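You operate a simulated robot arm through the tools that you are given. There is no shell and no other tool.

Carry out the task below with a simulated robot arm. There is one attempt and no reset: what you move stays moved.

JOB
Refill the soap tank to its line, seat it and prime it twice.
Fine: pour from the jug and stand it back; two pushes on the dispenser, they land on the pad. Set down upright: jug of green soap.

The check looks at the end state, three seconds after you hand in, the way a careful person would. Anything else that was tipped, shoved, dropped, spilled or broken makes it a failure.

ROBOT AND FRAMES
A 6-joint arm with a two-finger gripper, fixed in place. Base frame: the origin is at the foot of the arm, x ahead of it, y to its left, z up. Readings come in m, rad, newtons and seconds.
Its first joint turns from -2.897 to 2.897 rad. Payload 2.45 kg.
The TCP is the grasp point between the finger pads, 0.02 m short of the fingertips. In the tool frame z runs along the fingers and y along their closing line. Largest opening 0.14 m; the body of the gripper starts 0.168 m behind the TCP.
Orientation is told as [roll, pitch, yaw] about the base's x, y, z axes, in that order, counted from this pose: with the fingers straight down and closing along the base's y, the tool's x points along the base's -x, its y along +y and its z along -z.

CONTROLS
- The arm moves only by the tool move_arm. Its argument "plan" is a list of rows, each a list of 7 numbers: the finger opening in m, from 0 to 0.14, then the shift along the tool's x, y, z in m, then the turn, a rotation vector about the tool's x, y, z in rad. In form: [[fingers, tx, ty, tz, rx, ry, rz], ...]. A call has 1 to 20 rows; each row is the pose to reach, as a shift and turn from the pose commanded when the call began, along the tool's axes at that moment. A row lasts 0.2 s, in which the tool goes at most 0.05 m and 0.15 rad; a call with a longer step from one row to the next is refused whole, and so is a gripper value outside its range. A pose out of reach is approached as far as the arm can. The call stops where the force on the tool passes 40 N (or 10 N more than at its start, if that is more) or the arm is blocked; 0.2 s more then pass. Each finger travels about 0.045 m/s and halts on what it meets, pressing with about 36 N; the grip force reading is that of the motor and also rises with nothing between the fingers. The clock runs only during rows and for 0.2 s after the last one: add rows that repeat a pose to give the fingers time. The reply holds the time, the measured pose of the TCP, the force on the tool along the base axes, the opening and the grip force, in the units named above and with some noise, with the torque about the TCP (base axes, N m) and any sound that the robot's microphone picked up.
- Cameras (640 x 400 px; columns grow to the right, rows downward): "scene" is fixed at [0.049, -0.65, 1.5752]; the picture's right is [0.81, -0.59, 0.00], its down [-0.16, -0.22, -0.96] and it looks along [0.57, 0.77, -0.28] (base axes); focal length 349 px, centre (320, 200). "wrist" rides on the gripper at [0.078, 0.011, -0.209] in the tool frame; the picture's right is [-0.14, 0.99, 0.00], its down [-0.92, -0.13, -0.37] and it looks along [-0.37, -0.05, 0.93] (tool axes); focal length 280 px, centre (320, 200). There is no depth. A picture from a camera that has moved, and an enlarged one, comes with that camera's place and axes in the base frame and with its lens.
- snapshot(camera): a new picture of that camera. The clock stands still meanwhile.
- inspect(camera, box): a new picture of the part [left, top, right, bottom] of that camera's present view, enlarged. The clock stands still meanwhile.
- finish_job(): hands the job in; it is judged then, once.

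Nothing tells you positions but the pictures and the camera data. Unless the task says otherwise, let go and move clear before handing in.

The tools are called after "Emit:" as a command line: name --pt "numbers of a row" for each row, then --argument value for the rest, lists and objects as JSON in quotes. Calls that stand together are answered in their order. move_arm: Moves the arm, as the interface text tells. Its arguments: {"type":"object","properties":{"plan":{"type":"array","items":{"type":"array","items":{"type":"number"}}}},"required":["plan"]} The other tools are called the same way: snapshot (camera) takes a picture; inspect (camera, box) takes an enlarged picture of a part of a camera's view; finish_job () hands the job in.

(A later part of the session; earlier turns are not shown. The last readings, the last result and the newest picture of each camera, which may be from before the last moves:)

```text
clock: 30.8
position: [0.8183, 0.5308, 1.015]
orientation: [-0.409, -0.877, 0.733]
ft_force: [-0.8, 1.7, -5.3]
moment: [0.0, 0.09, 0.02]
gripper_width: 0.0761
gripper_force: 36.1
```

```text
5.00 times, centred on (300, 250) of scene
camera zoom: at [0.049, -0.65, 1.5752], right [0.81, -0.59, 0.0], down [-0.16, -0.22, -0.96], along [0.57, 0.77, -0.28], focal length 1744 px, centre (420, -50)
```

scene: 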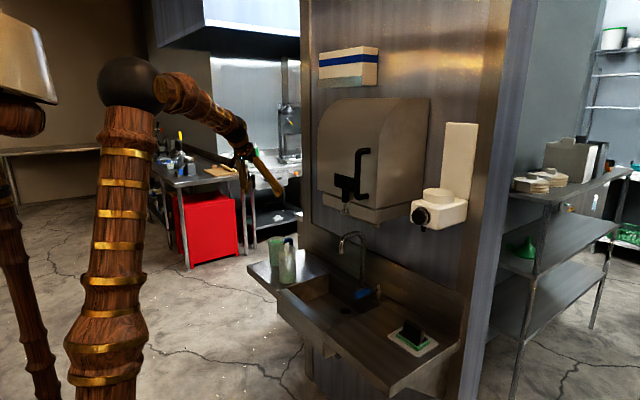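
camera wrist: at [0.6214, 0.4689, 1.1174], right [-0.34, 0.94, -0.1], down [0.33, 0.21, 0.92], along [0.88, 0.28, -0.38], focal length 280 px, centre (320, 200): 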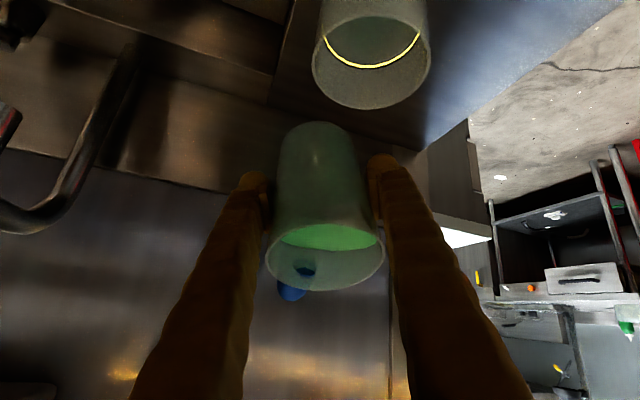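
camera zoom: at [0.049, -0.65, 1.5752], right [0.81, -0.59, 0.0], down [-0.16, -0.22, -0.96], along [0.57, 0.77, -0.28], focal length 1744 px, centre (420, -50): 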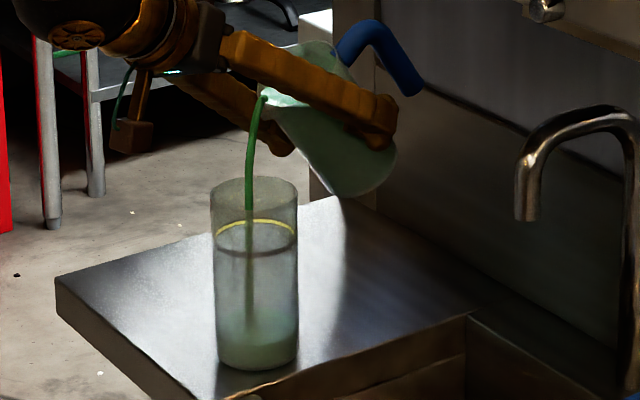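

Soap is streaming from the spout into the middle of the tank. I'll keep tilting slowly and watch the level.

Emit:
move_arm --pt "0.04 0 0 0 0 0 0" --pt "0.04 0 0 0 0.0128 -0.0266 -0.0054" --pt "0.04 0 0 0 0.0255 -0.0532 -0.0107" --pt "0.04 0 0 0 0.0426 -0.0887 -0.0179" --pt "0.04 0 0 0 0.0426 -0.0887 -0.0179" --pt "0.04 0 0 0 0.0426 -0.0887 -0.0179"

Emit:
inspect --camera "scene" --box '[265, 210, 335, 290]'

```text
clock: 32.2
position: [0.8181, 0.5294, 1.0142]
orientation: [-0.521, -0.948, 0.825]
ft_force: [1.1, 1.1, -4.5]
moment: [-0.03, 0.06, 0.01]
gripper_width: 0.0764
gripper_force: 36.5
```

```text
5.00 times, centred on (300, 250) of scene
camera zoom: at [0.049, -0.65, 1.5752], right [0.81, -0.59, 0.0], down [-0.16, -0.22, -0.96], along [0.57, 0.77, -0.28], focal length 1744 px, centre (420, -50)
```

zoom: 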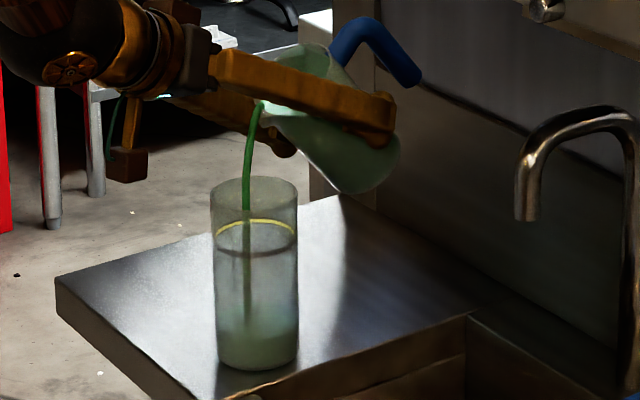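

The flow is good. I'll tilt further in small steps with a slight shift to keep the stream centred.

Emit:
move_arm --pt "0.04 -0.001 -0.0009 0.0021 0.0128 -0.0266 -0.0054" --pt "0.04 -0.002 -0.0018 0.0042 0.0255 -0.0532 -0.0107" --pt "0.04 -0.002 -0.0018 0.0042 0.0426 -0.0887 -0.0179" --pt "0.04 -0.002 -0.0018 0.0042 0.0426 -0.0887 -0.0179" --pt "0.04 -0.002 -0.0018 0.0042 0.0426 -0.0887 -0.0179" --pt "0.04 -0.002 -0.0018 0.0042 0.0426 -0.0887 -0.0179" --pt "0.04 -0.002 -0.0018 0.0042 0.0426 -0.0887 -0.0179"

Emit:
inspect --camera "scene" --box '[265, 210, 335, 290]'

```text
clock: 33.8
position: [0.8231, 0.5302, 1.0164]
orientation: [-0.662, -1.013, 0.94]
ft_force: [0.1, -0.4, -4.3]
moment: [-0.01, 0.11, -0.03]
gripper_width: 0.0764
gripper_force: 36.3
```

```text
5.00 times, centred on (300, 250) of scene
camera zoom: at [0.049, -0.65, 1.5752], right [0.81, -0.59, 0.0], down [-0.16, -0.22, -0.96], along [0.57, 0.77, -0.28], focal length 1744 px, centre (420, -50)
```

zoom: 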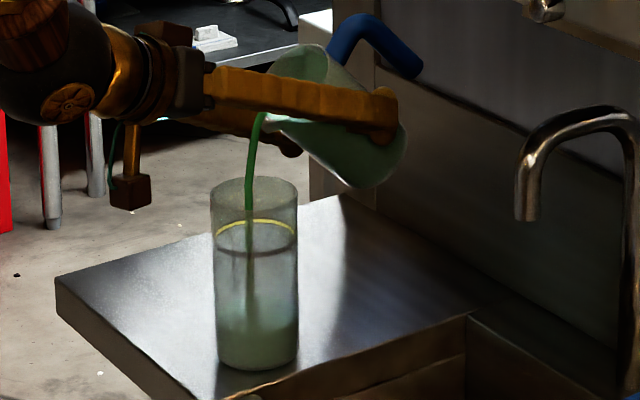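

Emit:
move_arm --pt "0.04 0 0 0 0.0128 -0.0266 -0.0054" --pt "0.04 0 0 0 0.0255 -0.0532 -0.0107" --pt "0.04 0 0 0 0.0426 -0.0887 -0.0179" --pt "0.04 0 0 0 0.0426 -0.0887 -0.0179" --pt "0.04 0 0 0 0.0426 -0.0887 -0.0179" --pt "0.04 0 0 0 0.0426 -0.0887 -0.0179" --pt "0.04 0 0 0 0.0426 -0.0887 -0.0179" --pt "0.04 0 0 0 0.0426 -0.0887 -0.0179"

Emit:
inspect --camera "scene" --box '[275, 235, 325, 285]'

Emit:
snapshot --camera "wrist"

```text
clock: 35.6
position: [0.8226, 0.5308, 1.016]
orientation: [-0.831, -1.066, 1.086]
ft_force: [0.0, -0.1, -4.6]
moment: [-0.03, 0.1, -0.02]
gripper_width: 0.0764
gripper_force: 36.1
```

```text
8.00 times, centred on (300, 260) of scene
camera zoom: at [0.049, -0.65, 1.5752], right [0.81, -0.59, 0.0], down [-0.16, -0.22, -0.96], along [0.57, 0.77, -0.28], focal length 2791 px, centre (480, -280)
```

zoom: 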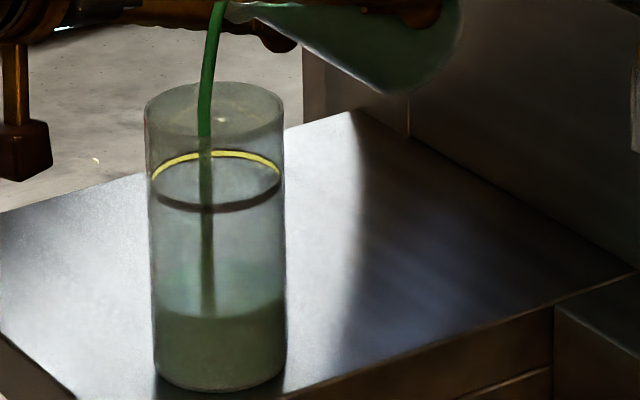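

```text
taken
camera wrist: at [0.6083, 0.4691, 1.0121], right [-0.26, 0.94, -0.23], down [-0.1, 0.21, 0.97], along [0.96, 0.28, 0.03], focal length 280 px, centre (320, 200)
```

wrist: 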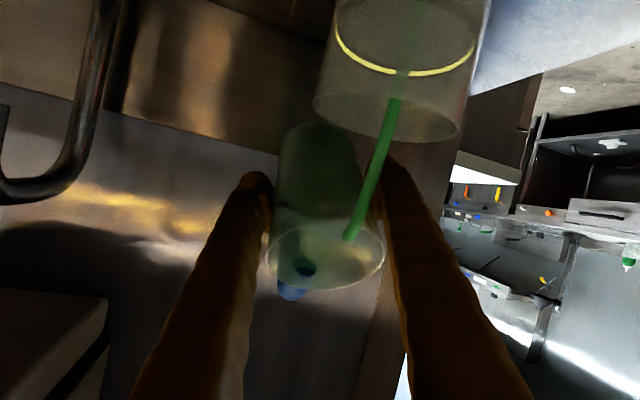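

The tank is filling nicely, with the level at roughly a third of the way up to the line. I'll continue to tilt and hold.

Emit:
move_arm --pt "0.04 0 0 0 0.0128 -0.0266 -0.0054" --pt "0.04 0 0 0 0.0255 -0.0532 -0.0107" --pt "0.04 0 0 0 0.0426 -0.0887 -0.0179" --pt "0.04 0 0 0 0.0511 -0.1064 -0.0215" --pt "0.04 0 0 0 0.0511 -0.1064 -0.0215" --pt "0.04 0 0 0 0.0511 -0.1064 -0.0215" --pt "0.04 0 0 0 0.0511 -0.1064 -0.0215" --pt "0.04 0 0 0 0.0511 -0.1064 -0.0215" --pt "0.04 0 0 0 0.0511 -0.1064 -0.0215" --pt "0.04 0 0 0 0.0511 -0.1064 -0.0215"

Emit:
inspect --camera "scene" --box '[275, 235, 325, 285]'

```text
clock: 37.8
position: [0.823, 0.5307, 1.0161]
orientation: [-1.07, -1.112, 1.3]
ft_force: [-0.1, -1.3, -3.9]
moment: [-0.06, 0.06, 0.01]
gripper_width: 0.0761
gripper_force: 36.4
```

```text
8.00 times, centred on (300, 260) of scene
camera zoom: at [0.049, -0.65, 1.5752], right [0.81, -0.59, 0.0], down [-0.16, -0.22, -0.96], along [0.57, 0.77, -0.28], focal length 2791 px, centre (480, -280)
```

zoom: 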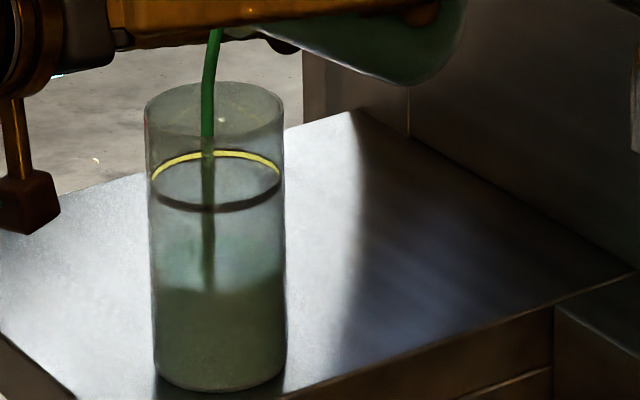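

Emit:
move_arm --pt "0.04 0 0 0 0.0128 -0.0266 -0.0054" --pt "0.04 0 0 0 0.0255 -0.0532 -0.0107" --pt "0.04 0 0 0 0.0383 -0.0798 -0.0161" --pt "0.04 0 0 0 0.0426 -0.0887 -0.0179" --pt "0.04 0 0 0 0.0426 -0.0887 -0.0179" --pt "0.04 0 0 0 0.0426 -0.0887 -0.0179" --pt "0.04 0 0 0 0.0426 -0.0887 -0.0179" --pt "0.04 0 0 0 0.0426 -0.0887 -0.0179" --pt "0.04 0 0 0 0.0426 -0.0887 -0.0179" --pt "0.04 0 0 0 0.0426 -0.0887 -0.0179" --pt "0.04 0 0 0 0.0426 -0.0887 -0.0179"

Emit:
inspect --camera "scene" --box '[275, 235, 325, 285]'

Emit:
snapshot --camera "scene"

```text
clock: 40.2
position: [0.8226, 0.531, 1.0152]
orientation: [-1.297, -1.127, 1.504]
ft_force: [-0.6, 0.1, -3.2]
moment: [-0.01, 0.05, -0.01]
gripper_width: 0.076
gripper_force: 36.7
```

```text
8.00 times, centred on (300, 260) of scene
camera zoom: at [0.049, -0.65, 1.5752], right [0.81, -0.59, 0.0], down [-0.16, -0.22, -0.96], along [0.57, 0.77, -0.28], focal length 2791 px, centre (480, -280)
```

zoom: 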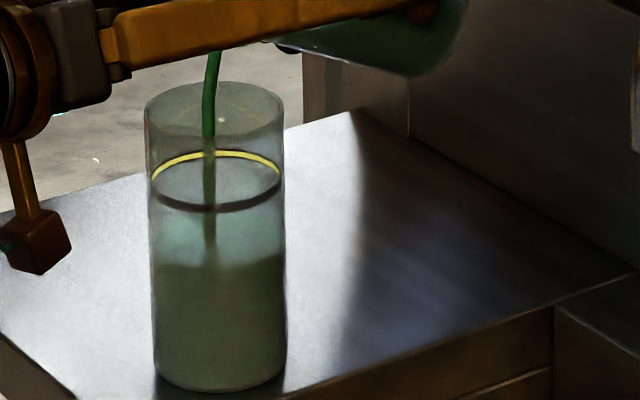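

```text
taken
```

scene: 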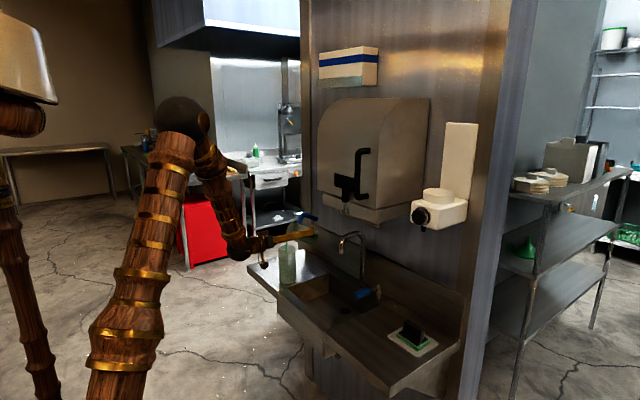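

The level is past halfway. I'll continue carefully.

Emit:
move_arm --pt "0.04 0 0 0 0.0128 -0.0266 -0.0054" --pt "0.04 0 0 0 0.0255 -0.0532 -0.0107" --pt "0.04 0 0 0 0.0383 -0.0798 -0.0161" --pt "0.04 0 0 0 0.0426 -0.0887 -0.0179" --pt "0.04 0 0 0 0.0426 -0.0887 -0.0179" --pt "0.04 0 0 0 0.0426 -0.0887 -0.0179" --pt "0.04 0 0 0 0.0426 -0.0887 -0.0179" --pt "0.04 0 0 0 0.0426 -0.0887 -0.0179" --pt "0.04 0 0 0 0.0426 -0.0887 -0.0179"

Emit:
inspect --camera "scene" --box '[275, 235, 325, 285]'

```text
clock: 42.2
position: [0.8221, 0.5294, 1.0163]
orientation: [-1.53, -1.123, 1.714]
ft_force: [-0.2, 0.1, -3.4]
moment: [0.0, 0.08, -0.02]
gripper_width: 0.0762
gripper_force: 36.2
```

```text
8.00 times, centred on (300, 260) of scene
camera zoom: at [0.049, -0.65, 1.5752], right [0.81, -0.59, 0.0], down [-0.16, -0.22, -0.96], along [0.57, 0.77, -0.28], focal length 2791 px, centre (480, -280)
```

zoom: 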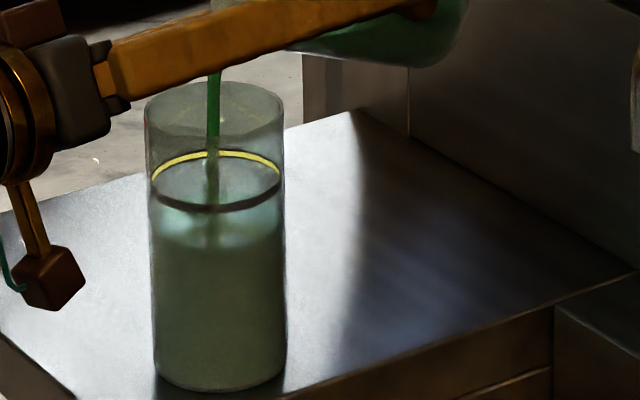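

About 2 cm remains to the line, so I'll use shorter steps.

Emit:
move_arm --pt "0.04 0 0 0 0.0106 -0.0222 -0.0045" --pt "0.04 0 0 0 0.0213 -0.0443 -0.009" --pt "0.04 0 0 0 0.0213 -0.0443 -0.009" --pt "0.04 0 0 0 0.0213 -0.0443 -0.009" --pt "0.04 0 0 0 0.0213 -0.0443 -0.009"

Emit:
inspect --camera "scene" --box '[280, 240, 320, 280]'

```text
clock: 43.4
position: [0.8227, 0.5309, 1.0163]
orientation: [-1.643, -1.115, 1.814]
ft_force: [0.4, -0.1, -2.3]
moment: [-0.03, 0.06, 0.03]
gripper_width: 0.076
gripper_force: 35.6
```

```text
10.00 times, centred on (300, 260) of scene
camera zoom: at [0.049, -0.65, 1.5752], right [0.81, -0.59, 0.0], down [-0.16, -0.22, -0.96], along [0.57, 0.77, -0.28], focal length 3488 px, centre (520, -400)
```

zoom: 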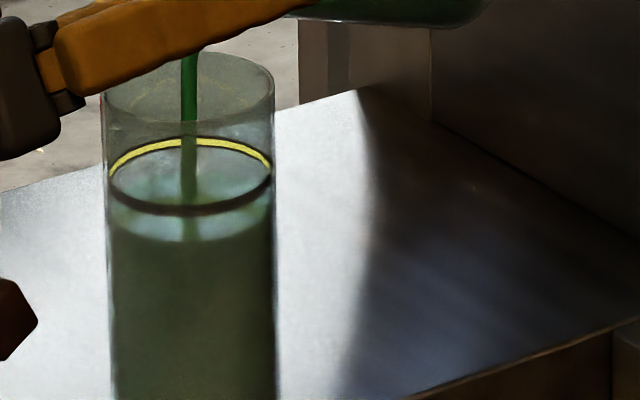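

About 1.3 cm is left. I'll hold this tilt a little longer.

Emit:
move_arm --pt "0.04 0 0 0 0.0043 -0.0089 -0.0018" --pt "0.04 0 0 0 0.0085 -0.0177 -0.0036" --pt "0.04 0 0 0 0.0085 -0.0177 -0.0036" --pt "0.04 0 0 0 0.0085 -0.0177 -0.0036"

Emit:
inspect --camera "scene" --box '[280, 240, 320, 280]'

```text
clock: 44.4
position: [0.8237, 0.5299, 1.0162]
orientation: [-1.685, -1.109, 1.853]
ft_force: [0.2, 0.2, -1.7]
moment: [-0.03, 0.04, 0.01]
gripper_width: 0.0765
gripper_force: 36.2
```

```text
10.00 times, centred on (300, 260) of scene
camera zoom: at [0.049, -0.65, 1.5752], right [0.81, -0.59, 0.0], down [-0.16, -0.22, -0.96], along [0.57, 0.77, -0.28], focal length 3488 px, centre (520, -400)
```

zoom: 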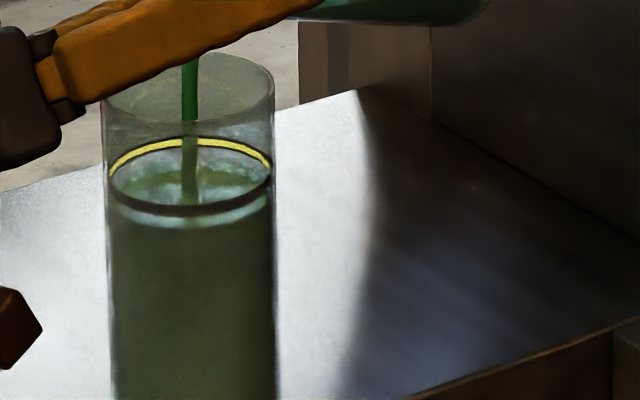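

About 16 px (roughly 7 mm) remains. I'll make one more brief hold and then check.

Emit:
move_arm --pt "0.04 0 0 0 0 0 0"

Emit:
inspect --camera "scene" --box '[285, 245, 310, 270]'

```text
clock: 44.8
position: [0.8238, 0.5303, 1.016]
orientation: [-1.687, -1.11, 1.851]
ft_force: [-0.5, 0.0, -2.0]
moment: [0.01, 0.07, 0.0]
gripper_width: 0.0762
gripper_force: 36.2
```

```text
16.00 times, centred on (298, 258) of scene
camera zoom: at [0.049, -0.65, 1.5752], right [0.81, -0.59, 0.0], down [-0.16, -0.22, -0.96], along [0.57, 0.77, -0.28], focal length 5582 px, centre (680, -720)
```

zoom: 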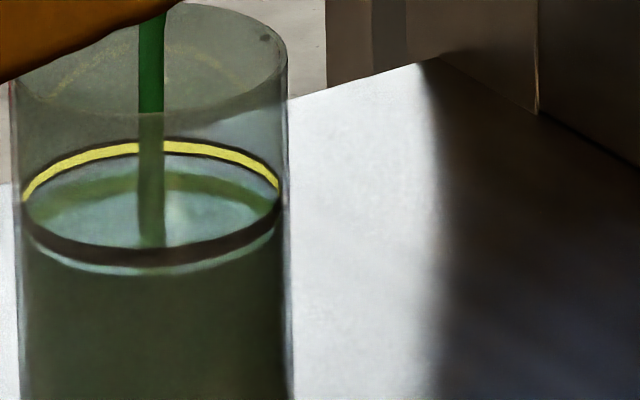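

The surface is about 6 mm below the line. I'll take one more short slice.

Emit:
move_arm --pt "0.04 0 0 0 0 0 0"

Emit:
inspect --camera "scene" --box '[285, 245, 310, 270]'

```text
clock: 45.2
position: [0.823, 0.5299, 1.0171]
orientation: [-1.685, -1.111, 1.854]
ft_force: [-0.6, 0.5, -1.8]
moment: [-0.01, 0.06, 0.0]
gripper_width: 0.0764
gripper_force: 36.1
```

```text
16.00 times, centred on (298, 258) of scene
camera zoom: at [0.049, -0.65, 1.5752], right [0.81, -0.59, 0.0], down [-0.16, -0.22, -0.96], along [0.57, 0.77, -0.28], focal length 5582 px, centre (680, -720)
```

zoom: 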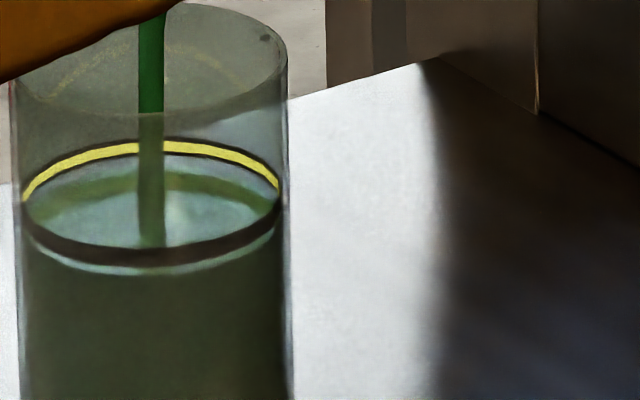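

Emit:
move_arm --pt "0.04 0 0 0 0 0 0"

Emit:
inspect --camera "scene" --box '[285, 245, 310, 270]'

```text
clock: 45.6
position: [0.8232, 0.5314, 1.0146]
orientation: [-1.685, -1.11, 1.854]
ft_force: [0.6, -0.1, -3.3]
moment: [-0.01, 0.06, -0.01]
gripper_width: 0.0762
gripper_force: 36.4
```

```text
16.00 times, centred on (298, 258) of scene
camera zoom: at [0.049, -0.65, 1.5752], right [0.81, -0.59, 0.0], down [-0.16, -0.22, -0.96], along [0.57, 0.77, -0.28], focal length 5582 px, centre (680, -720)
```

zoom: 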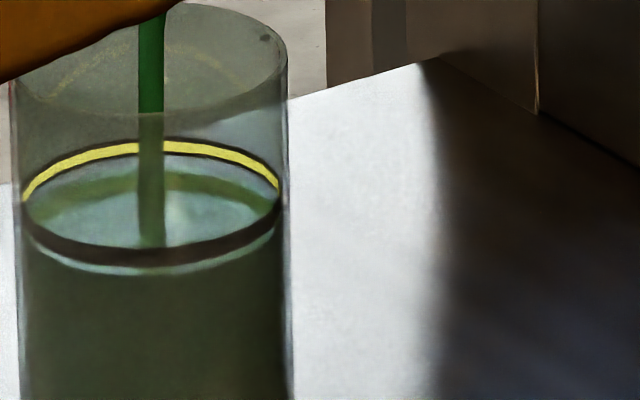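

The level has stalled because the jug is near equilibrium at this tilt. I'll tilt slightly more for the last few millimetres.

Emit:
move_arm --pt "0.04 0 0 0 0.0064 -0.0133 -0.0027" --pt "0.04 0 0 0 0.0128 -0.0266 -0.0054"

Emit:
inspect --camera "scene" --box '[285, 245, 310, 270]'

```text
clock: 46.2
position: [0.8218, 0.5312, 1.016]
orientation: [-1.75, -1.099, 1.912]
ft_force: [0.0, 0.4, -1.2]
moment: [-0.04, 0.04, -0.02]
gripper_width: 0.076
gripper_force: 36.0
```

```text
16.00 times, centred on (298, 258) of scene
camera zoom: at [0.049, -0.65, 1.5752], right [0.81, -0.59, 0.0], down [-0.16, -0.22, -0.96], along [0.57, 0.77, -0.28], focal length 5582 px, centre (680, -720)
```

zoom: 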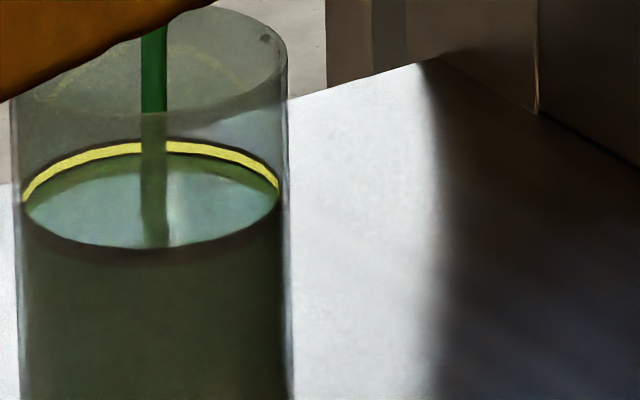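

The surface has reached the line, so I'm tilting back now to stop the flow.

Emit:
move_arm --pt "0.04 0 0 0 -0.0532 0.1109 0.0224" --pt "0.04 0 0 0 -0.1107 0.2306 0.0465" --pt "0.04 0 0 0 -0.1703 0.3548 0.0716" --pt "0.04 0 0 0 -0.2129 0.4435 0.0895"

Emit:
inspect --camera "scene" --box '[285, 245, 310, 270]'

Emit:
inspect --camera "scene" --box '[265, 210, 335, 290]'

```text
clock: 47.2
position: [0.8232, 0.5305, 1.0155]
orientation: [-0.69, -1.024, 0.963]
ft_force: [-0.7, -0.4, -2.1]
moment: [-0.01, 0.03, -0.01]
gripper_width: 0.0762
gripper_force: 35.4
```

```text
16.00 times, centred on (298, 258) of scene
camera zoom: at [0.049, -0.65, 1.5752], right [0.81, -0.59, 0.0], down [-0.16, -0.22, -0.96], along [0.57, 0.77, -0.28], focal length 5582 px, centre (680, -720)
```

zoom: 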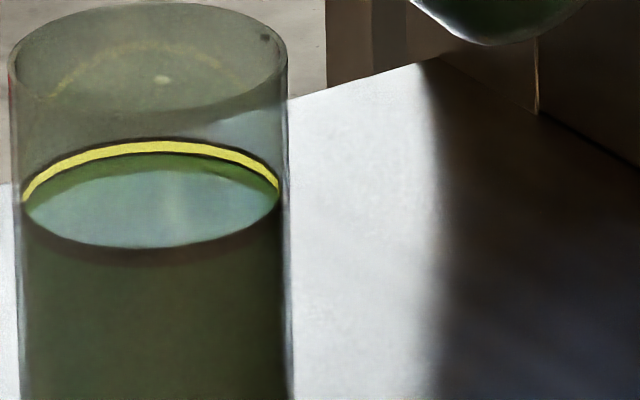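

```text
5.00 times, centred on (300, 250) of scene
camera zoom: at [0.049, -0.65, 1.5752], right [0.81, -0.59, 0.0], down [-0.16, -0.22, -0.96], along [0.57, 0.77, -0.28], focal length 1744 px, centre (420, -50)
```

zoom: 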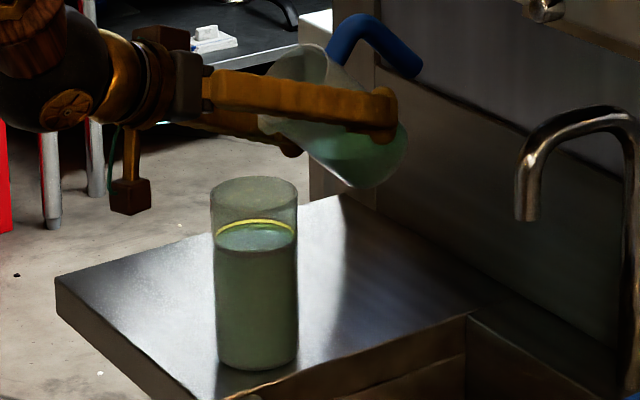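

The flow has stopped and the surface sits at the yellow line. I'll zoom in closely to verify the level before moving the jug away.

Emit:
inspect --camera "scene" --box '[285, 250, 305, 266]'

Emit:
snapshot --camera "wrist"

```text
16.00 times, centred on (295, 258) of scene
camera zoom: at [0.049, -0.65, 1.5752], right [0.81, -0.59, 0.0], down [-0.16, -0.22, -0.96], along [0.57, 0.77, -0.28], focal length 5582 px, centre (720, -728)
```

zoom: 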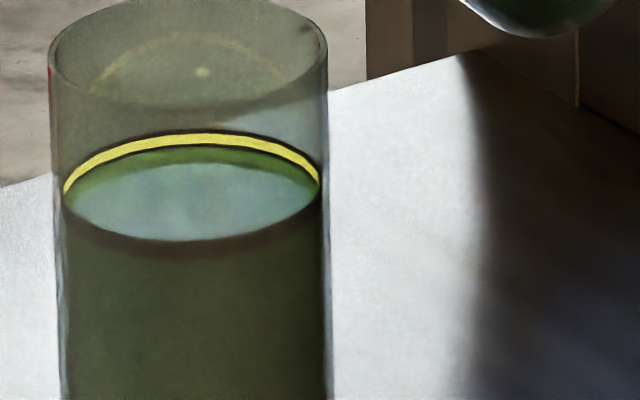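

```text
taken
camera wrist: at [0.6084, 0.4692, 1.0297], right [-0.28, 0.94, -0.21], down [-0.02, 0.21, 0.98], along [0.96, 0.28, -0.04], focal length 280 px, centre (320, 200)
```

wrist: 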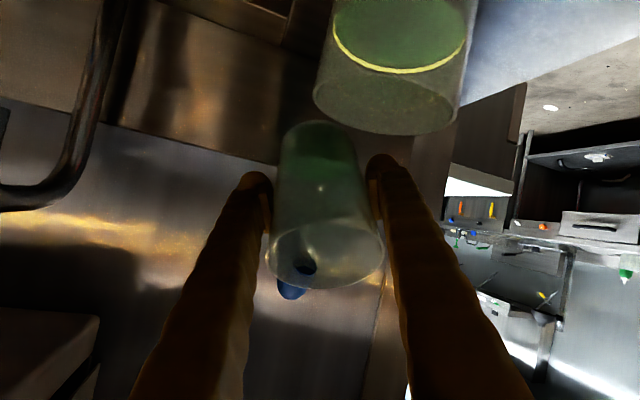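

The wrist view also shows the soap right at the line. I'll raise the jug and bring it upright.

Emit:
move_arm --pt "0.04 -0.012 -0.0046 -0.0056 -0.0339 0.0706 0.0143" --pt "0.04 -0.024 -0.0092 -0.0112 -0.0762 0.1589 0.0321" --pt "0.04 -0.036 -0.0139 -0.0167 -0.1186 0.2471 0.0499" --pt "0.04 -0.048 -0.0185 -0.0223 -0.161 0.3354 0.0677" --pt "0.04 -0.0599 -0.0231 -0.0279 -0.2033 0.4237 0.0855" --pt "0.04 -0.0599 -0.0231 -0.0279 -0.2457 0.5119 0.1033" --pt "0.04 -0.0599 -0.0231 -0.0279 -0.2881 0.6002 0.1211" --pt "0.04 -0.0599 -0.0231 -0.0279 -0.3219 0.6708 0.1354" --pt "0.04 -0.0599 -0.0231 -0.0279 -0.3389 0.7061 0.1425" --pt "0.04 -0.0599 -0.0231 -0.0279 -0.3389 0.7061 0.1425"

Emit:
snapshot --camera "wrist"

Emit:
inspect --camera "scene" --box '[250, 190, 350, 290]'

```text
clock: 49.4
position: [0.8213, 0.5298, 1.0862]
orientation: [-0.002, -0.396, 0.482]
ft_force: [-0.2, 0.3, -2.4]
moment: [0.02, 0.0, 0.04]
gripper_width: 0.0764
gripper_force: 36.0
```

```text
taken
camera wrist: at [0.6825, 0.4693, 1.2488], right [-0.35, 0.94, 0.05], down [0.69, 0.21, 0.7], along [0.64, 0.28, -0.72], focal length 280 px, centre (320, 200)
```

wrist: 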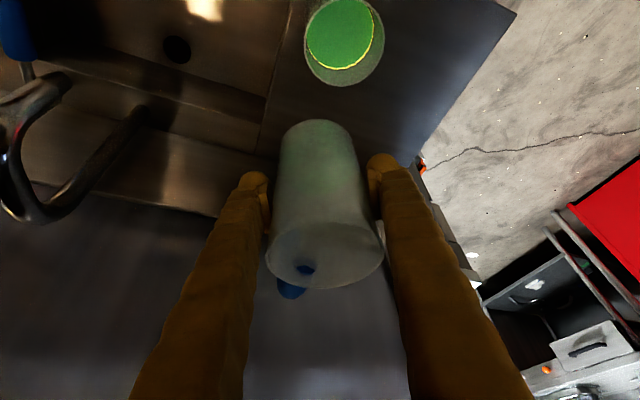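

```text
4.00 times, centred on (300, 240) of scene
camera zoom: at [0.049, -0.65, 1.5752], right [0.81, -0.59, 0.0], down [-0.16, -0.22, -0.96], along [0.57, 0.77, -0.28], focal length 1395 px, centre (400, 40)
```

zoom: 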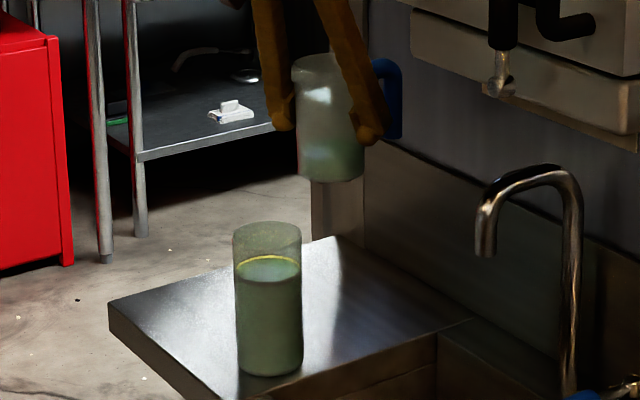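

The pour was clean. I'll carry the jug back over its original spot; keeping this yaw points the handle toward the wall as before.

Emit:
move_arm --pt "0.04 -0.0034 0.0141 0.0014 0 0 0" --pt "0.04 -0.0101 0.0423 0.0043 0 0 0" --pt "0.04 -0.0168 0.0705 0.0071 0 0 0" --pt "0.04 -0.0235 0.0986 0.0099 0 0 0" --pt "0.04 -0.0302 0.1268 0.0128 0 0 0" --pt "0.04 -0.0369 0.155 0.0156 0 0 0" --pt "0.04 -0.0403 0.1691 0.017 0 0 0" --pt "0.04 -0.0403 0.1691 0.017 0 0 0"

Emit:
move_arm --pt "0.04 0.0059 0 0.014 0 0 0" --pt "0.04 0.0174 0 0.0415 0 0 0" --pt "0.04 0.0291 0 0.0691 0 0 0" --pt "0.04 0.0407 0 0.0968 0 0 0" --pt "0.04 0.0523 0 0.1244 0 0 0" --pt "0.04 0.062 0 0.1475 0 0 0" --pt "0.04 0.0678 0 0.1613 0 0 0" --pt "0.04 0.0705 0 0.1678 0 0 0" --pt "0.04 0.0705 0 0.1678 0 0 0"

Emit:
inspect --camera "scene" --box '[265, 225, 325, 285]'

Emit:
snapshot --camera "wrist"

```text
clock: 51.2
position: [0.7835, 0.699, 1.0839]
orientation: [-0.001, -0.396, 0.482]
ft_force: [0.0, 0.0, -2.3]
moment: [0.0, 0.05, -0.02]
gripper_width: 0.0761
gripper_force: 36.6
```

```text
clock: 53.2
position: [0.7812, 0.6999, 0.9036]
orientation: [-0.002, -0.396, 0.48]
ft_force: [-0.4, -0.3, -3.0]
moment: [0.0, 0.05, -0.01]
gripper_width: 0.0762
gripper_force: 36.2
```

```text
6.67 times, centred on (295, 255) of scene
camera zoom: at [0.049, -0.65, 1.5752], right [0.81, -0.59, 0.0], down [-0.16, -0.22, -0.96], along [0.57, 0.77, -0.28], focal length 2326 px, centre (487, -167)
```

zoom: 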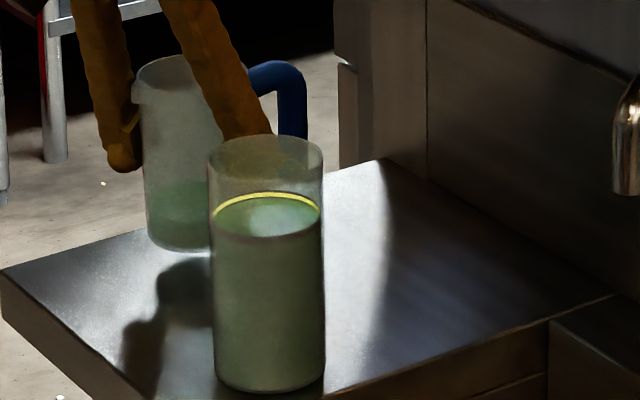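

```text
taken
camera wrist: at [0.642, 0.6393, 1.0665], right [-0.35, 0.94, 0.05], down [0.69, 0.21, 0.7], along [0.64, 0.28, -0.72], focal length 280 px, centre (320, 200)
```

wrist: 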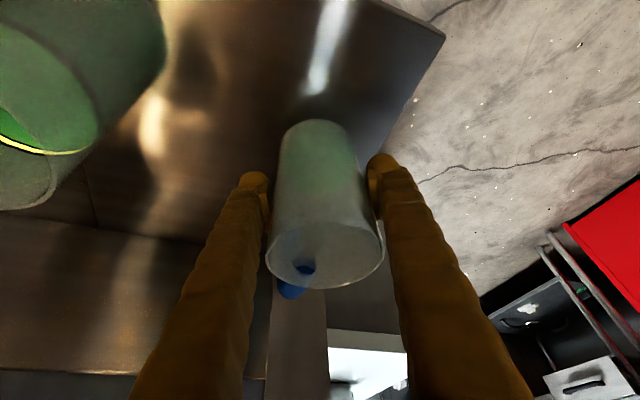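

The jug is just above its original spot. I'll ease it down onto the board.

Emit:
move_arm --pt "0.04 0.0019 0 0.0046 0 0 0" --pt "0.04 0.0039 0 0.0092 0 0 0" --pt "0.04 0.0054 0 0.0129 0 0 0" --pt "0.04 0.0058 0 0.0138 0 0 0" --pt "0.04 0.0058 0 0.0138 0 0 0"

Emit:
move_arm --pt "0.04 0.0004 0 0.0009 0 0 0" --pt "0.04 0.0008 0 0.0018 0 0 0" --pt "0.04 0.0008 0 0.0018 0 0 0"

```text
clock: 54.4
position: [0.7844, 0.6994, 0.8883]
orientation: [-0.003, -0.396, 0.481]
ft_force: [-0.2, 0.7, -2.8]
moment: [0.02, 0.01, 0.01]
gripper_width: 0.0761
gripper_force: 35.5
```

```text
clock: 55.2
position: [0.7839, 0.7001, 0.8867]
orientation: [-0.003, -0.395, 0.482]
ft_force: [0.6, 0.4, -1.8]
moment: [0.01, -0.01, 0.02]
gripper_width: 0.0763
gripper_force: 35.6
```

Emit:
move_arm --pt "0.04 0.0004 0 0.0009 0 0 0" --pt "0.04 0.0008 0 0.0018 0 0 0" --pt "0.04 0.0008 0 0.0018 0 0 0"

Emit:
inspect --camera "scene" --box '[265, 225, 325, 285]'

```text
clock: 56.0
position: [0.7817, 0.7007, 0.8869]
orientation: [-0.002, -0.401, 0.482]
ft_force: [-3.6, -4.7, 24.8]
moment: [0.23, -0.27, -0.03]
gripper_width: 0.0762
gripper_force: 35.8
```

```text
6.67 times, centred on (295, 255) of scene
camera zoom: at [0.049, -0.65, 1.5752], right [0.81, -0.59, 0.0], down [-0.16, -0.22, -0.96], along [0.57, 0.77, -0.28], focal length 2326 px, centre (487, -167)
```

zoom: 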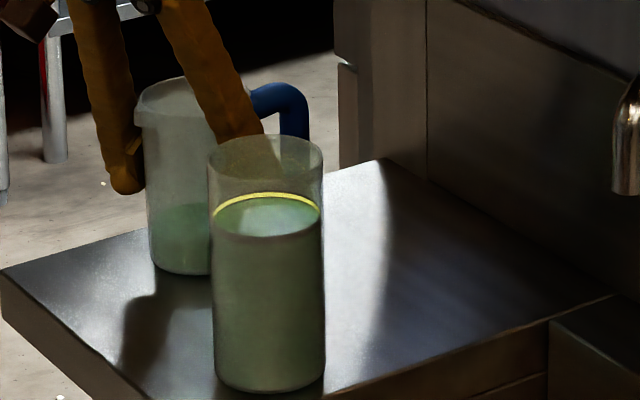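

The jug is on the board. I'll take the pressure off, open the fingers, and back out upward along the tool axis.

Emit:
move_arm --pt "0.04 -0.0006 0 -0.0014 0 0 0" --pt "0.08 -0.0006 0 -0.0014 0 0 0" --pt "0.1 -0.0006 0 -0.0014 0 0 0" --pt "0.12 -0.0006 0 -0.0014 0 0 0" --pt "0.13 -0.0006 0 -0.0014 0 0 0" --pt "0.13 -0.0006 0 -0.0014 0 0 0"

Emit:
snapshot --camera "wrist"

Emit:
inspect --camera "scene" --box '[265, 225, 325, 285]'

```text
clock: 57.4
position: [0.7828, 0.6992, 0.8856]
orientation: [-0.001, -0.395, 0.483]
ft_force: [0.1, -0.3, -0.4]
moment: [-0.01, 0.0, -0.04]
gripper_width: 0.1301
gripper_force: 0.1
```

```text
taken
camera wrist: at [0.6429, 0.6388, 1.0491], right [-0.35, 0.94, 0.05], down [0.69, 0.21, 0.7], along [0.64, 0.28, -0.72], focal length 280 px, centre (320, 200)
```

wrist: 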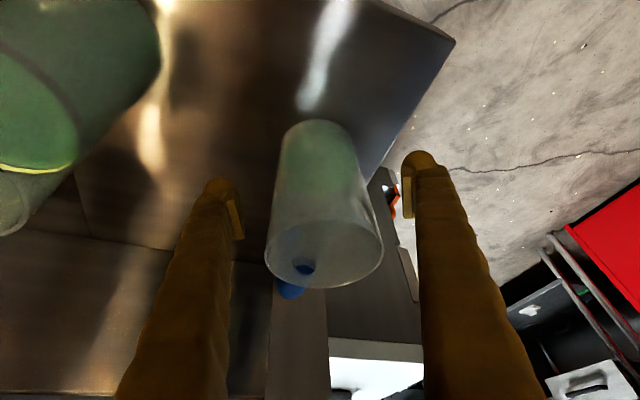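

```text
6.67 times, centred on (295, 255) of scene
camera zoom: at [0.049, -0.65, 1.5752], right [0.81, -0.59, 0.0], down [-0.16, -0.22, -0.96], along [0.57, 0.77, -0.28], focal length 2326 px, centre (487, -167)
```

zoom: 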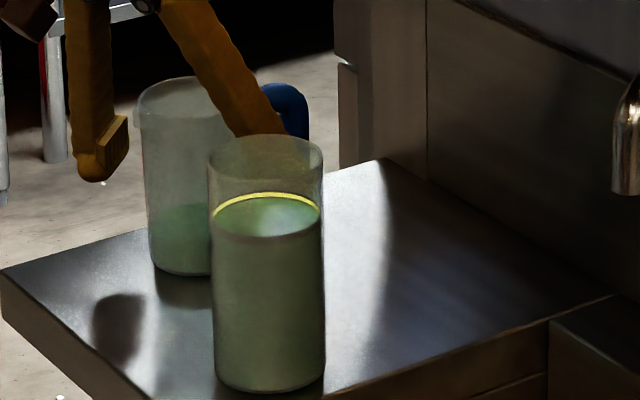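

The jug is standing where it started. I'll retreat upward, then scout the dispenser collar with the wrist camera before carrying the full tank there.

Emit:
move_arm --pt "0.13 0 0 -0.03 0 0 0" --pt "0.13 0 0 -0.07 0 0 0" --pt "0.13 0 0 -0.11 0 0 0" --pt "0.13 0 0 -0.15 0 0 0" --pt "0.13 0 0 -0.19 0 0 0" --pt "0.13 0 0 -0.23 0 0 0" --pt "0.13 0 0 -0.27 0 0 0" --pt "0.13 0 0 -0.31 0 0 0" --pt "0.13 0 0 -0.35 0 0 0"

Emit:
inspect --camera "scene" --box '[250, 190, 350, 290]'

```text
clock: 59.4
position: [0.6655, 0.6372, 1.2064]
orientation: [-0.004, -0.395, 0.481]
ft_force: [0.1, 0.1, 0.3]
moment: [0.0, -0.04, 0.0]
gripper_width: 0.13
gripper_force: 0.0
```

```text
4.00 times, centred on (300, 240) of scene
camera zoom: at [0.049, -0.65, 1.5752], right [0.81, -0.59, 0.0], down [-0.16, -0.22, -0.96], along [0.57, 0.77, -0.28], focal length 1395 px, centre (400, 40)
```

zoom: 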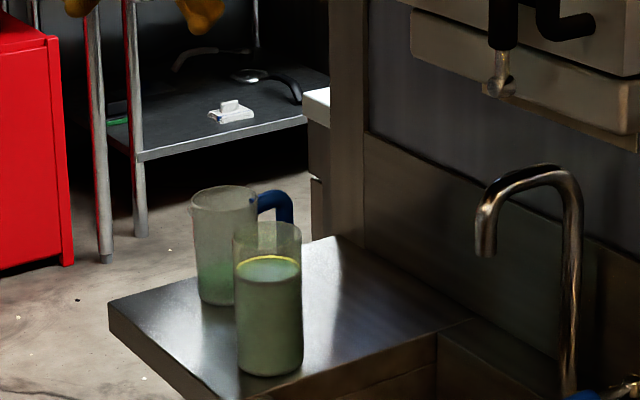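

The jug and tank both stand safely. I'll swing up and over toward the dispenser with empty fingers, keeping well in front of the towel dispenser.

Emit:
move_arm --pt "0.13 0.0009 -0.018 -0.041 0 0 0" --pt "0.13 0.0018 -0.036 -0.0819 0 0 0" --pt "0.13 0.0027 -0.0541 -0.1229 0 0 0" --pt "0.13 0.0036 -0.0721 -0.1638 0 0 0" --pt "0.13 0.0045 -0.0901 -0.2048 0 0 0" --pt "0.13 0.0054 -0.1081 -0.2457 0 0 0" --pt "0.13 0.0063 -0.1261 -0.2867 0 0 0" --pt "0.13 0.0072 -0.1442 -0.3276 0 0 0" --pt "0.13 0.0081 -0.1622 -0.3686 0 0 0" --pt "0.13 0.009 -0.1802 -0.4095 0 0 0"

```text
clock: 61.6
position: [0.5982, 0.4009, 1.581]
orientation: [-0.002, -0.395, 0.482]
ft_force: [0.4, -0.1, -0.5]
moment: [-0.04, 0.03, 0.0]
gripper_width: 0.1299
gripper_force: 0.0
```

Emit:
move_arm --pt "0.13 0.0164 -0.0417 -0.0112 0.0186 0 0.0445" --pt "0.13 0.0328 -0.0834 -0.0225 0.0372 0 0.0889" --pt "0.13 0.0492 -0.1252 -0.0337 0.0558 0 0.1334" --pt "0.13 0.0656 -0.1669 -0.0449 0.0744 0 0.1779" --pt "0.13 0.082 -0.2086 -0.0562 0.093 0 0.2224" --pt "0.13 0.0983 -0.2503 -0.0674 0.1115 0 0.2668" --pt "0.13 0.1147 -0.292 -0.0786 0.1301 0 0.3113" --pt "0.13 0.1311 -0.3338 -0.0898 0.1487 0 0.3558" --pt "0.13 0.1475 -0.3755 -0.1011 0.1673 0 0.4002" --pt "0.13 0.1639 -0.4172 -0.1123 0.1859 0 0.4447"

Emit:
snapshot --camera "wrist"

Emit:
snapshot --camera "scene"

```text
clock: 63.8
position: [0.6184, -0.0606, 1.6272]
orientation: [-0.001, -0.399, -0.001]
ft_force: [-0.2, 0.3, -0.2]
moment: [-0.01, -0.02, 0.0]
gripper_width: 0.1301
gripper_force: 0.1
```

```text
taken
camera wrist: at [0.4663, -0.0486, 1.7895], right [0.13, 0.99, 0.05], down [0.71, -0.13, 0.7], along [0.7, -0.05, -0.72], focal length 280 px, centre (320, 200)
```

wrist: 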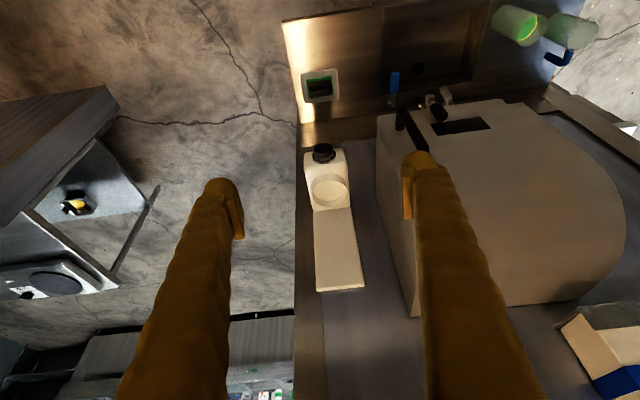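

```text
taken
```

scene: 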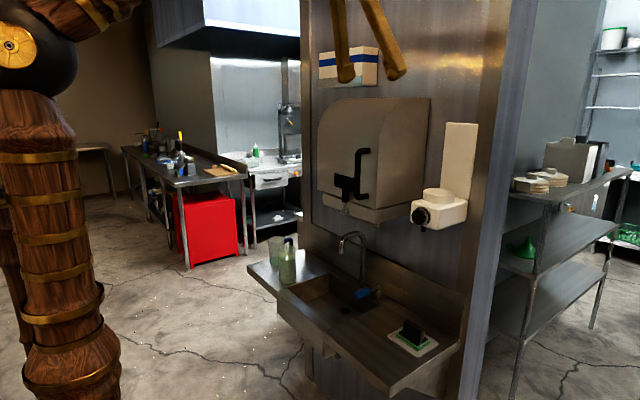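

That's an excellent top view of the dispenser, its collar and the pad below. I'll zoom in.

Emit:
inspect --camera "wrist" --box '[285, 130, 385, 230]'

Emit:
inspect --camera "wrist" --box '[280, 50, 360, 130]'

Emit:
inspect --camera "scene" --box '[405, 170, 475, 240]'

```text
4.00 times, centred on (335, 180) of wrist
camera zoom: at [0.4663, -0.0486, 1.7895], right [0.13, 0.99, 0.05], down [0.71, -0.13, 0.7], along [0.7, -0.05, -0.72], focal length 1122 px, centre (260, 280)
```

zoom: 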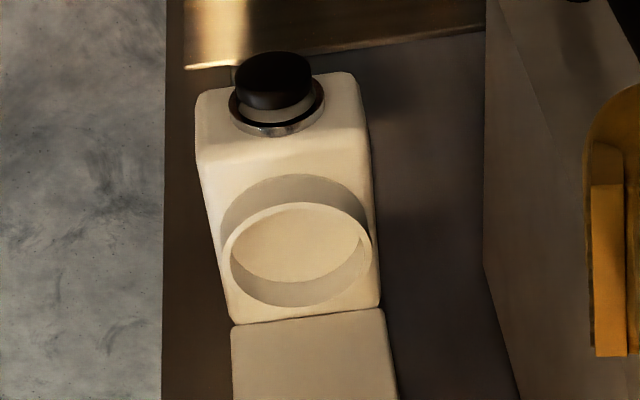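

```text
5.00 times, centred on (320, 90) of wrist
camera zoom: at [0.4663, -0.0486, 1.7895], right [0.13, 0.99, 0.05], down [0.71, -0.13, 0.7], along [0.7, -0.05, -0.72], focal length 1402 px, centre (320, 750)
```

zoom: 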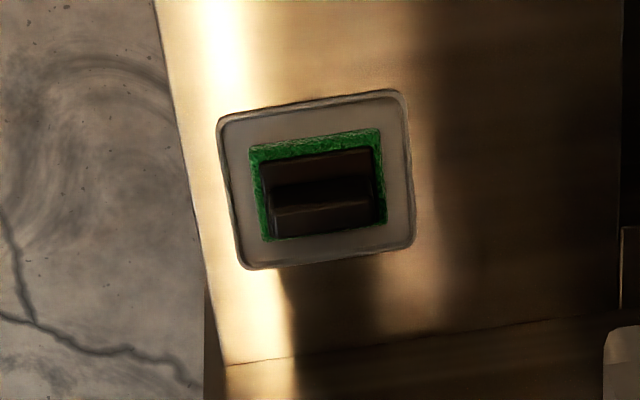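

```text
5.71 times, centred on (440, 205) of scene
camera zoom: at [0.049, -0.65, 1.5752], right [0.81, -0.59, 0.0], down [-0.16, -0.22, -0.96], along [0.57, 0.77, -0.28], focal length 1993 px, centre (-366, 171)
```

zoom: 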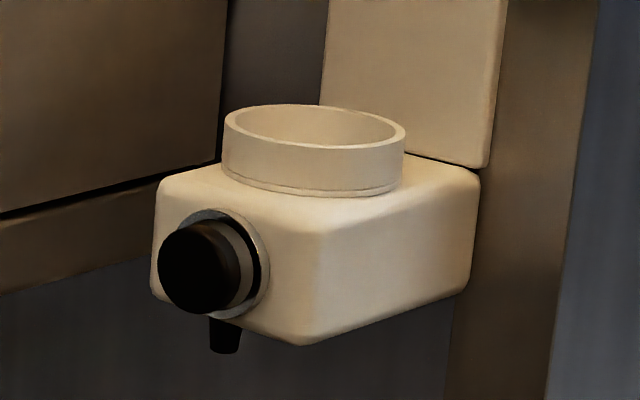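

The collar rim is centred at about (0.916, -0.060, 1.314), with an inner diameter of about 0.079. The button face is at about (0.822, -0.060, 1.256), and the nozzle at (0.858, -0.06) is directly over the pad. I'll go back for the tank now.

Emit:
move_arm --pt "0.13 0.005 0.046 0.012 0 0 0" --pt "0.13 0.0101 0.092 0.024 0 0 0" --pt "0.13 0.0151 0.138 0.0359 0 0 0" --pt "0.13 0.0202 0.184 0.0479 0 0 0" --pt "0.13 0.0252 0.23 0.0599 0 0 0" --pt "0.13 0.0303 0.276 0.0719 0 0 0" --pt "0.13 0.0353 0.322 0.0839 0 0 0" --pt "0.13 0.0404 0.368 0.0958 0 0 0" --pt "0.13 0.0454 0.414 0.1078 0 0 0" --pt "0.13 0.0505 0.46 0.1198 0 0 0"

Emit:
move_arm --pt "0.14 0.01 0.0119 0.0429 0 0 0" --pt "0.14 0.0199 0.0238 0.0857 0 0 0" --pt "0.14 0.0299 0.0357 0.1286 0 0 0" --pt "0.14 0.0399 0.0476 0.1714 0 0 0" --pt "0.14 0.0499 0.0595 0.2143 0 0 0" --pt "0.14 0.0598 0.0715 0.2571 0 0 0" --pt "0.14 0.0698 0.0834 0.3 0 0 0" --pt "0.14 0.0798 0.0953 0.3428 0 0 0" --pt "0.14 0.0898 0.1072 0.3857 0 0 0" --pt "0.14 0.0997 0.1191 0.4285 0 0 0" --pt "0.14 0.1097 0.131 0.4714 0 0 0"

Emit:
snapshot --camera "wrist"

```text
clock: 66.0
position: [0.6181, 0.4015, 1.4962]
orientation: [-0.001, -0.398, 0.0]
ft_force: [-0.6, -0.3, 0.8]
moment: [0.03, -0.04, 0.04]
gripper_width: 0.1301
gripper_force: 0.1
```

```text
clock: 68.4
position: [0.7038, 0.532, 1.0165]
orientation: [-0.003, -0.395, 0.0]
ft_force: [-0.4, 0.5, 0.6]
moment: [0.03, 0.03, -0.01]
gripper_width: 0.1399
gripper_force: 0.1
```

```text
taken
camera wrist: at [0.5508, 0.5427, 1.1797], right [0.13, 0.99, 0.05], down [0.71, -0.13, 0.7], along [0.7, -0.05, -0.72], focal length 280 px, centre (320, 200)
```

wrist: 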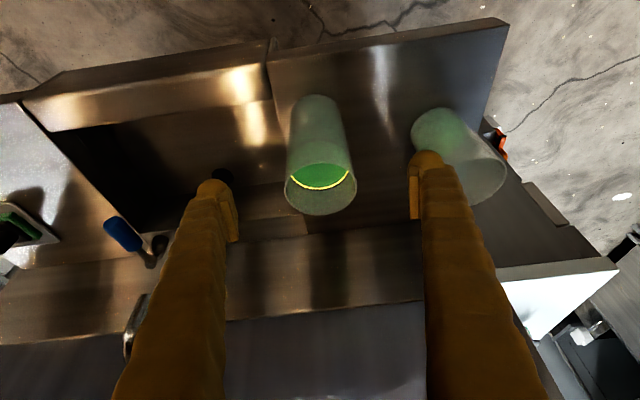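

The tank is centred between the fingers at about (0.743, 0.530). I'll advance to straddle it.

Emit:
move_arm --pt "0.14 0.0021 -0.0005 0.0302 0 0 0" --pt "0.14 0.0043 -0.001 0.0604 0 0 0" --pt "0.14 0.0064 -0.0015 0.0905 0 0 0" --pt "0.14 0.0086 -0.002 0.1207 0 0 0"

Emit:
snapshot --camera "wrist"

Emit:
inspect --camera "scene" --box '[265, 225, 325, 285]'

```text
clock: 69.4
position: [0.742, 0.5292, 0.9028]
orientation: [0.0, -0.397, 0.001]
ft_force: [0.2, 0.0, 0.2]
moment: [-0.02, 0.04, -0.01]
gripper_width: 0.1399
gripper_force: 0.1
```

```text
taken
camera wrist: at [0.5885, 0.5414, 1.0653], right [0.13, 0.99, 0.05], down [0.71, -0.13, 0.7], along [0.7, -0.05, -0.72], focal length 280 px, centre (320, 200)
```

wrist: 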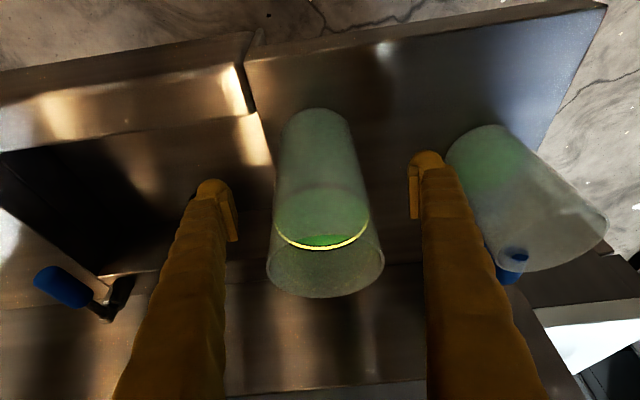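

```text
6.67 times, centred on (295, 255) of scene
camera zoom: at [0.049, -0.65, 1.5752], right [0.81, -0.59, 0.0], down [-0.16, -0.22, -0.96], along [0.57, 0.77, -0.28], focal length 2326 px, centre (487, -167)
```

zoom: 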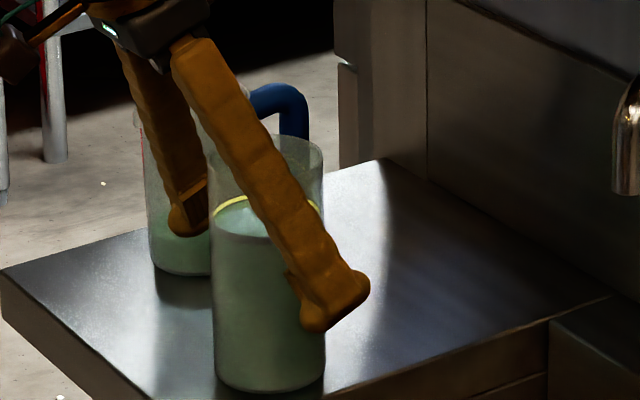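

The fingers straddle the tank. I'll close gently and check the width before lifting.

Emit:
move_arm --pt "0.11 0 0.0015 0 0 0 0" --pt "0.09 0 0.0015 0 0 0 0" --pt "0.08 0 0.0015 0 0 0 0" --pt "0.07 0 0.0015 0 0 0 0" --pt "0.06 0 0.0015 0 0 0 0" --pt "0.05 0 0.0015 0 0 0 0" --pt "0.04 0 0.0015 0 0 0 0" --pt "0.04 0 0.0015 0 0 0 0" --pt "0.04 0 0.0015 0 0 0 0"

Emit:
inspect --camera "wrist" --box '[230, 100, 430, 310]'

```text
clock: 71.4
position: [0.7411, 0.5307, 0.9028]
orientation: [-0.002, -0.398, 0.0]
ft_force: [0.0, -2.2, 1.3]
moment: [0.06, 0.03, -0.02]
gripper_width: 0.0827
gripper_force: 35.7
```

```text
1.90 times, centred on (330, 205) of wrist
camera zoom: at [0.588, 0.543, 1.0651], right [0.13, 0.99, 0.05], down [0.71, -0.13, 0.7], along [0.7, -0.05, -0.72], focal length 534 px, centre (301, 190)
```

zoom: 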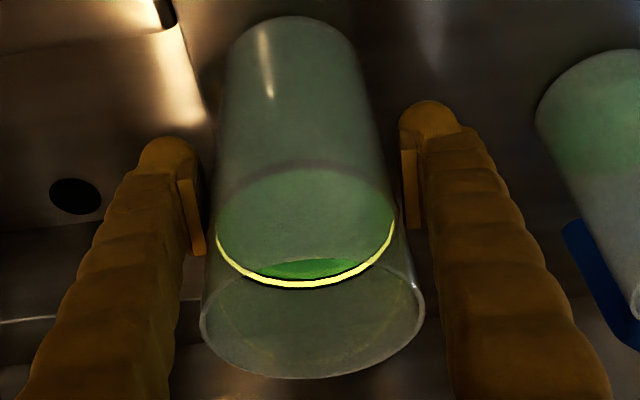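

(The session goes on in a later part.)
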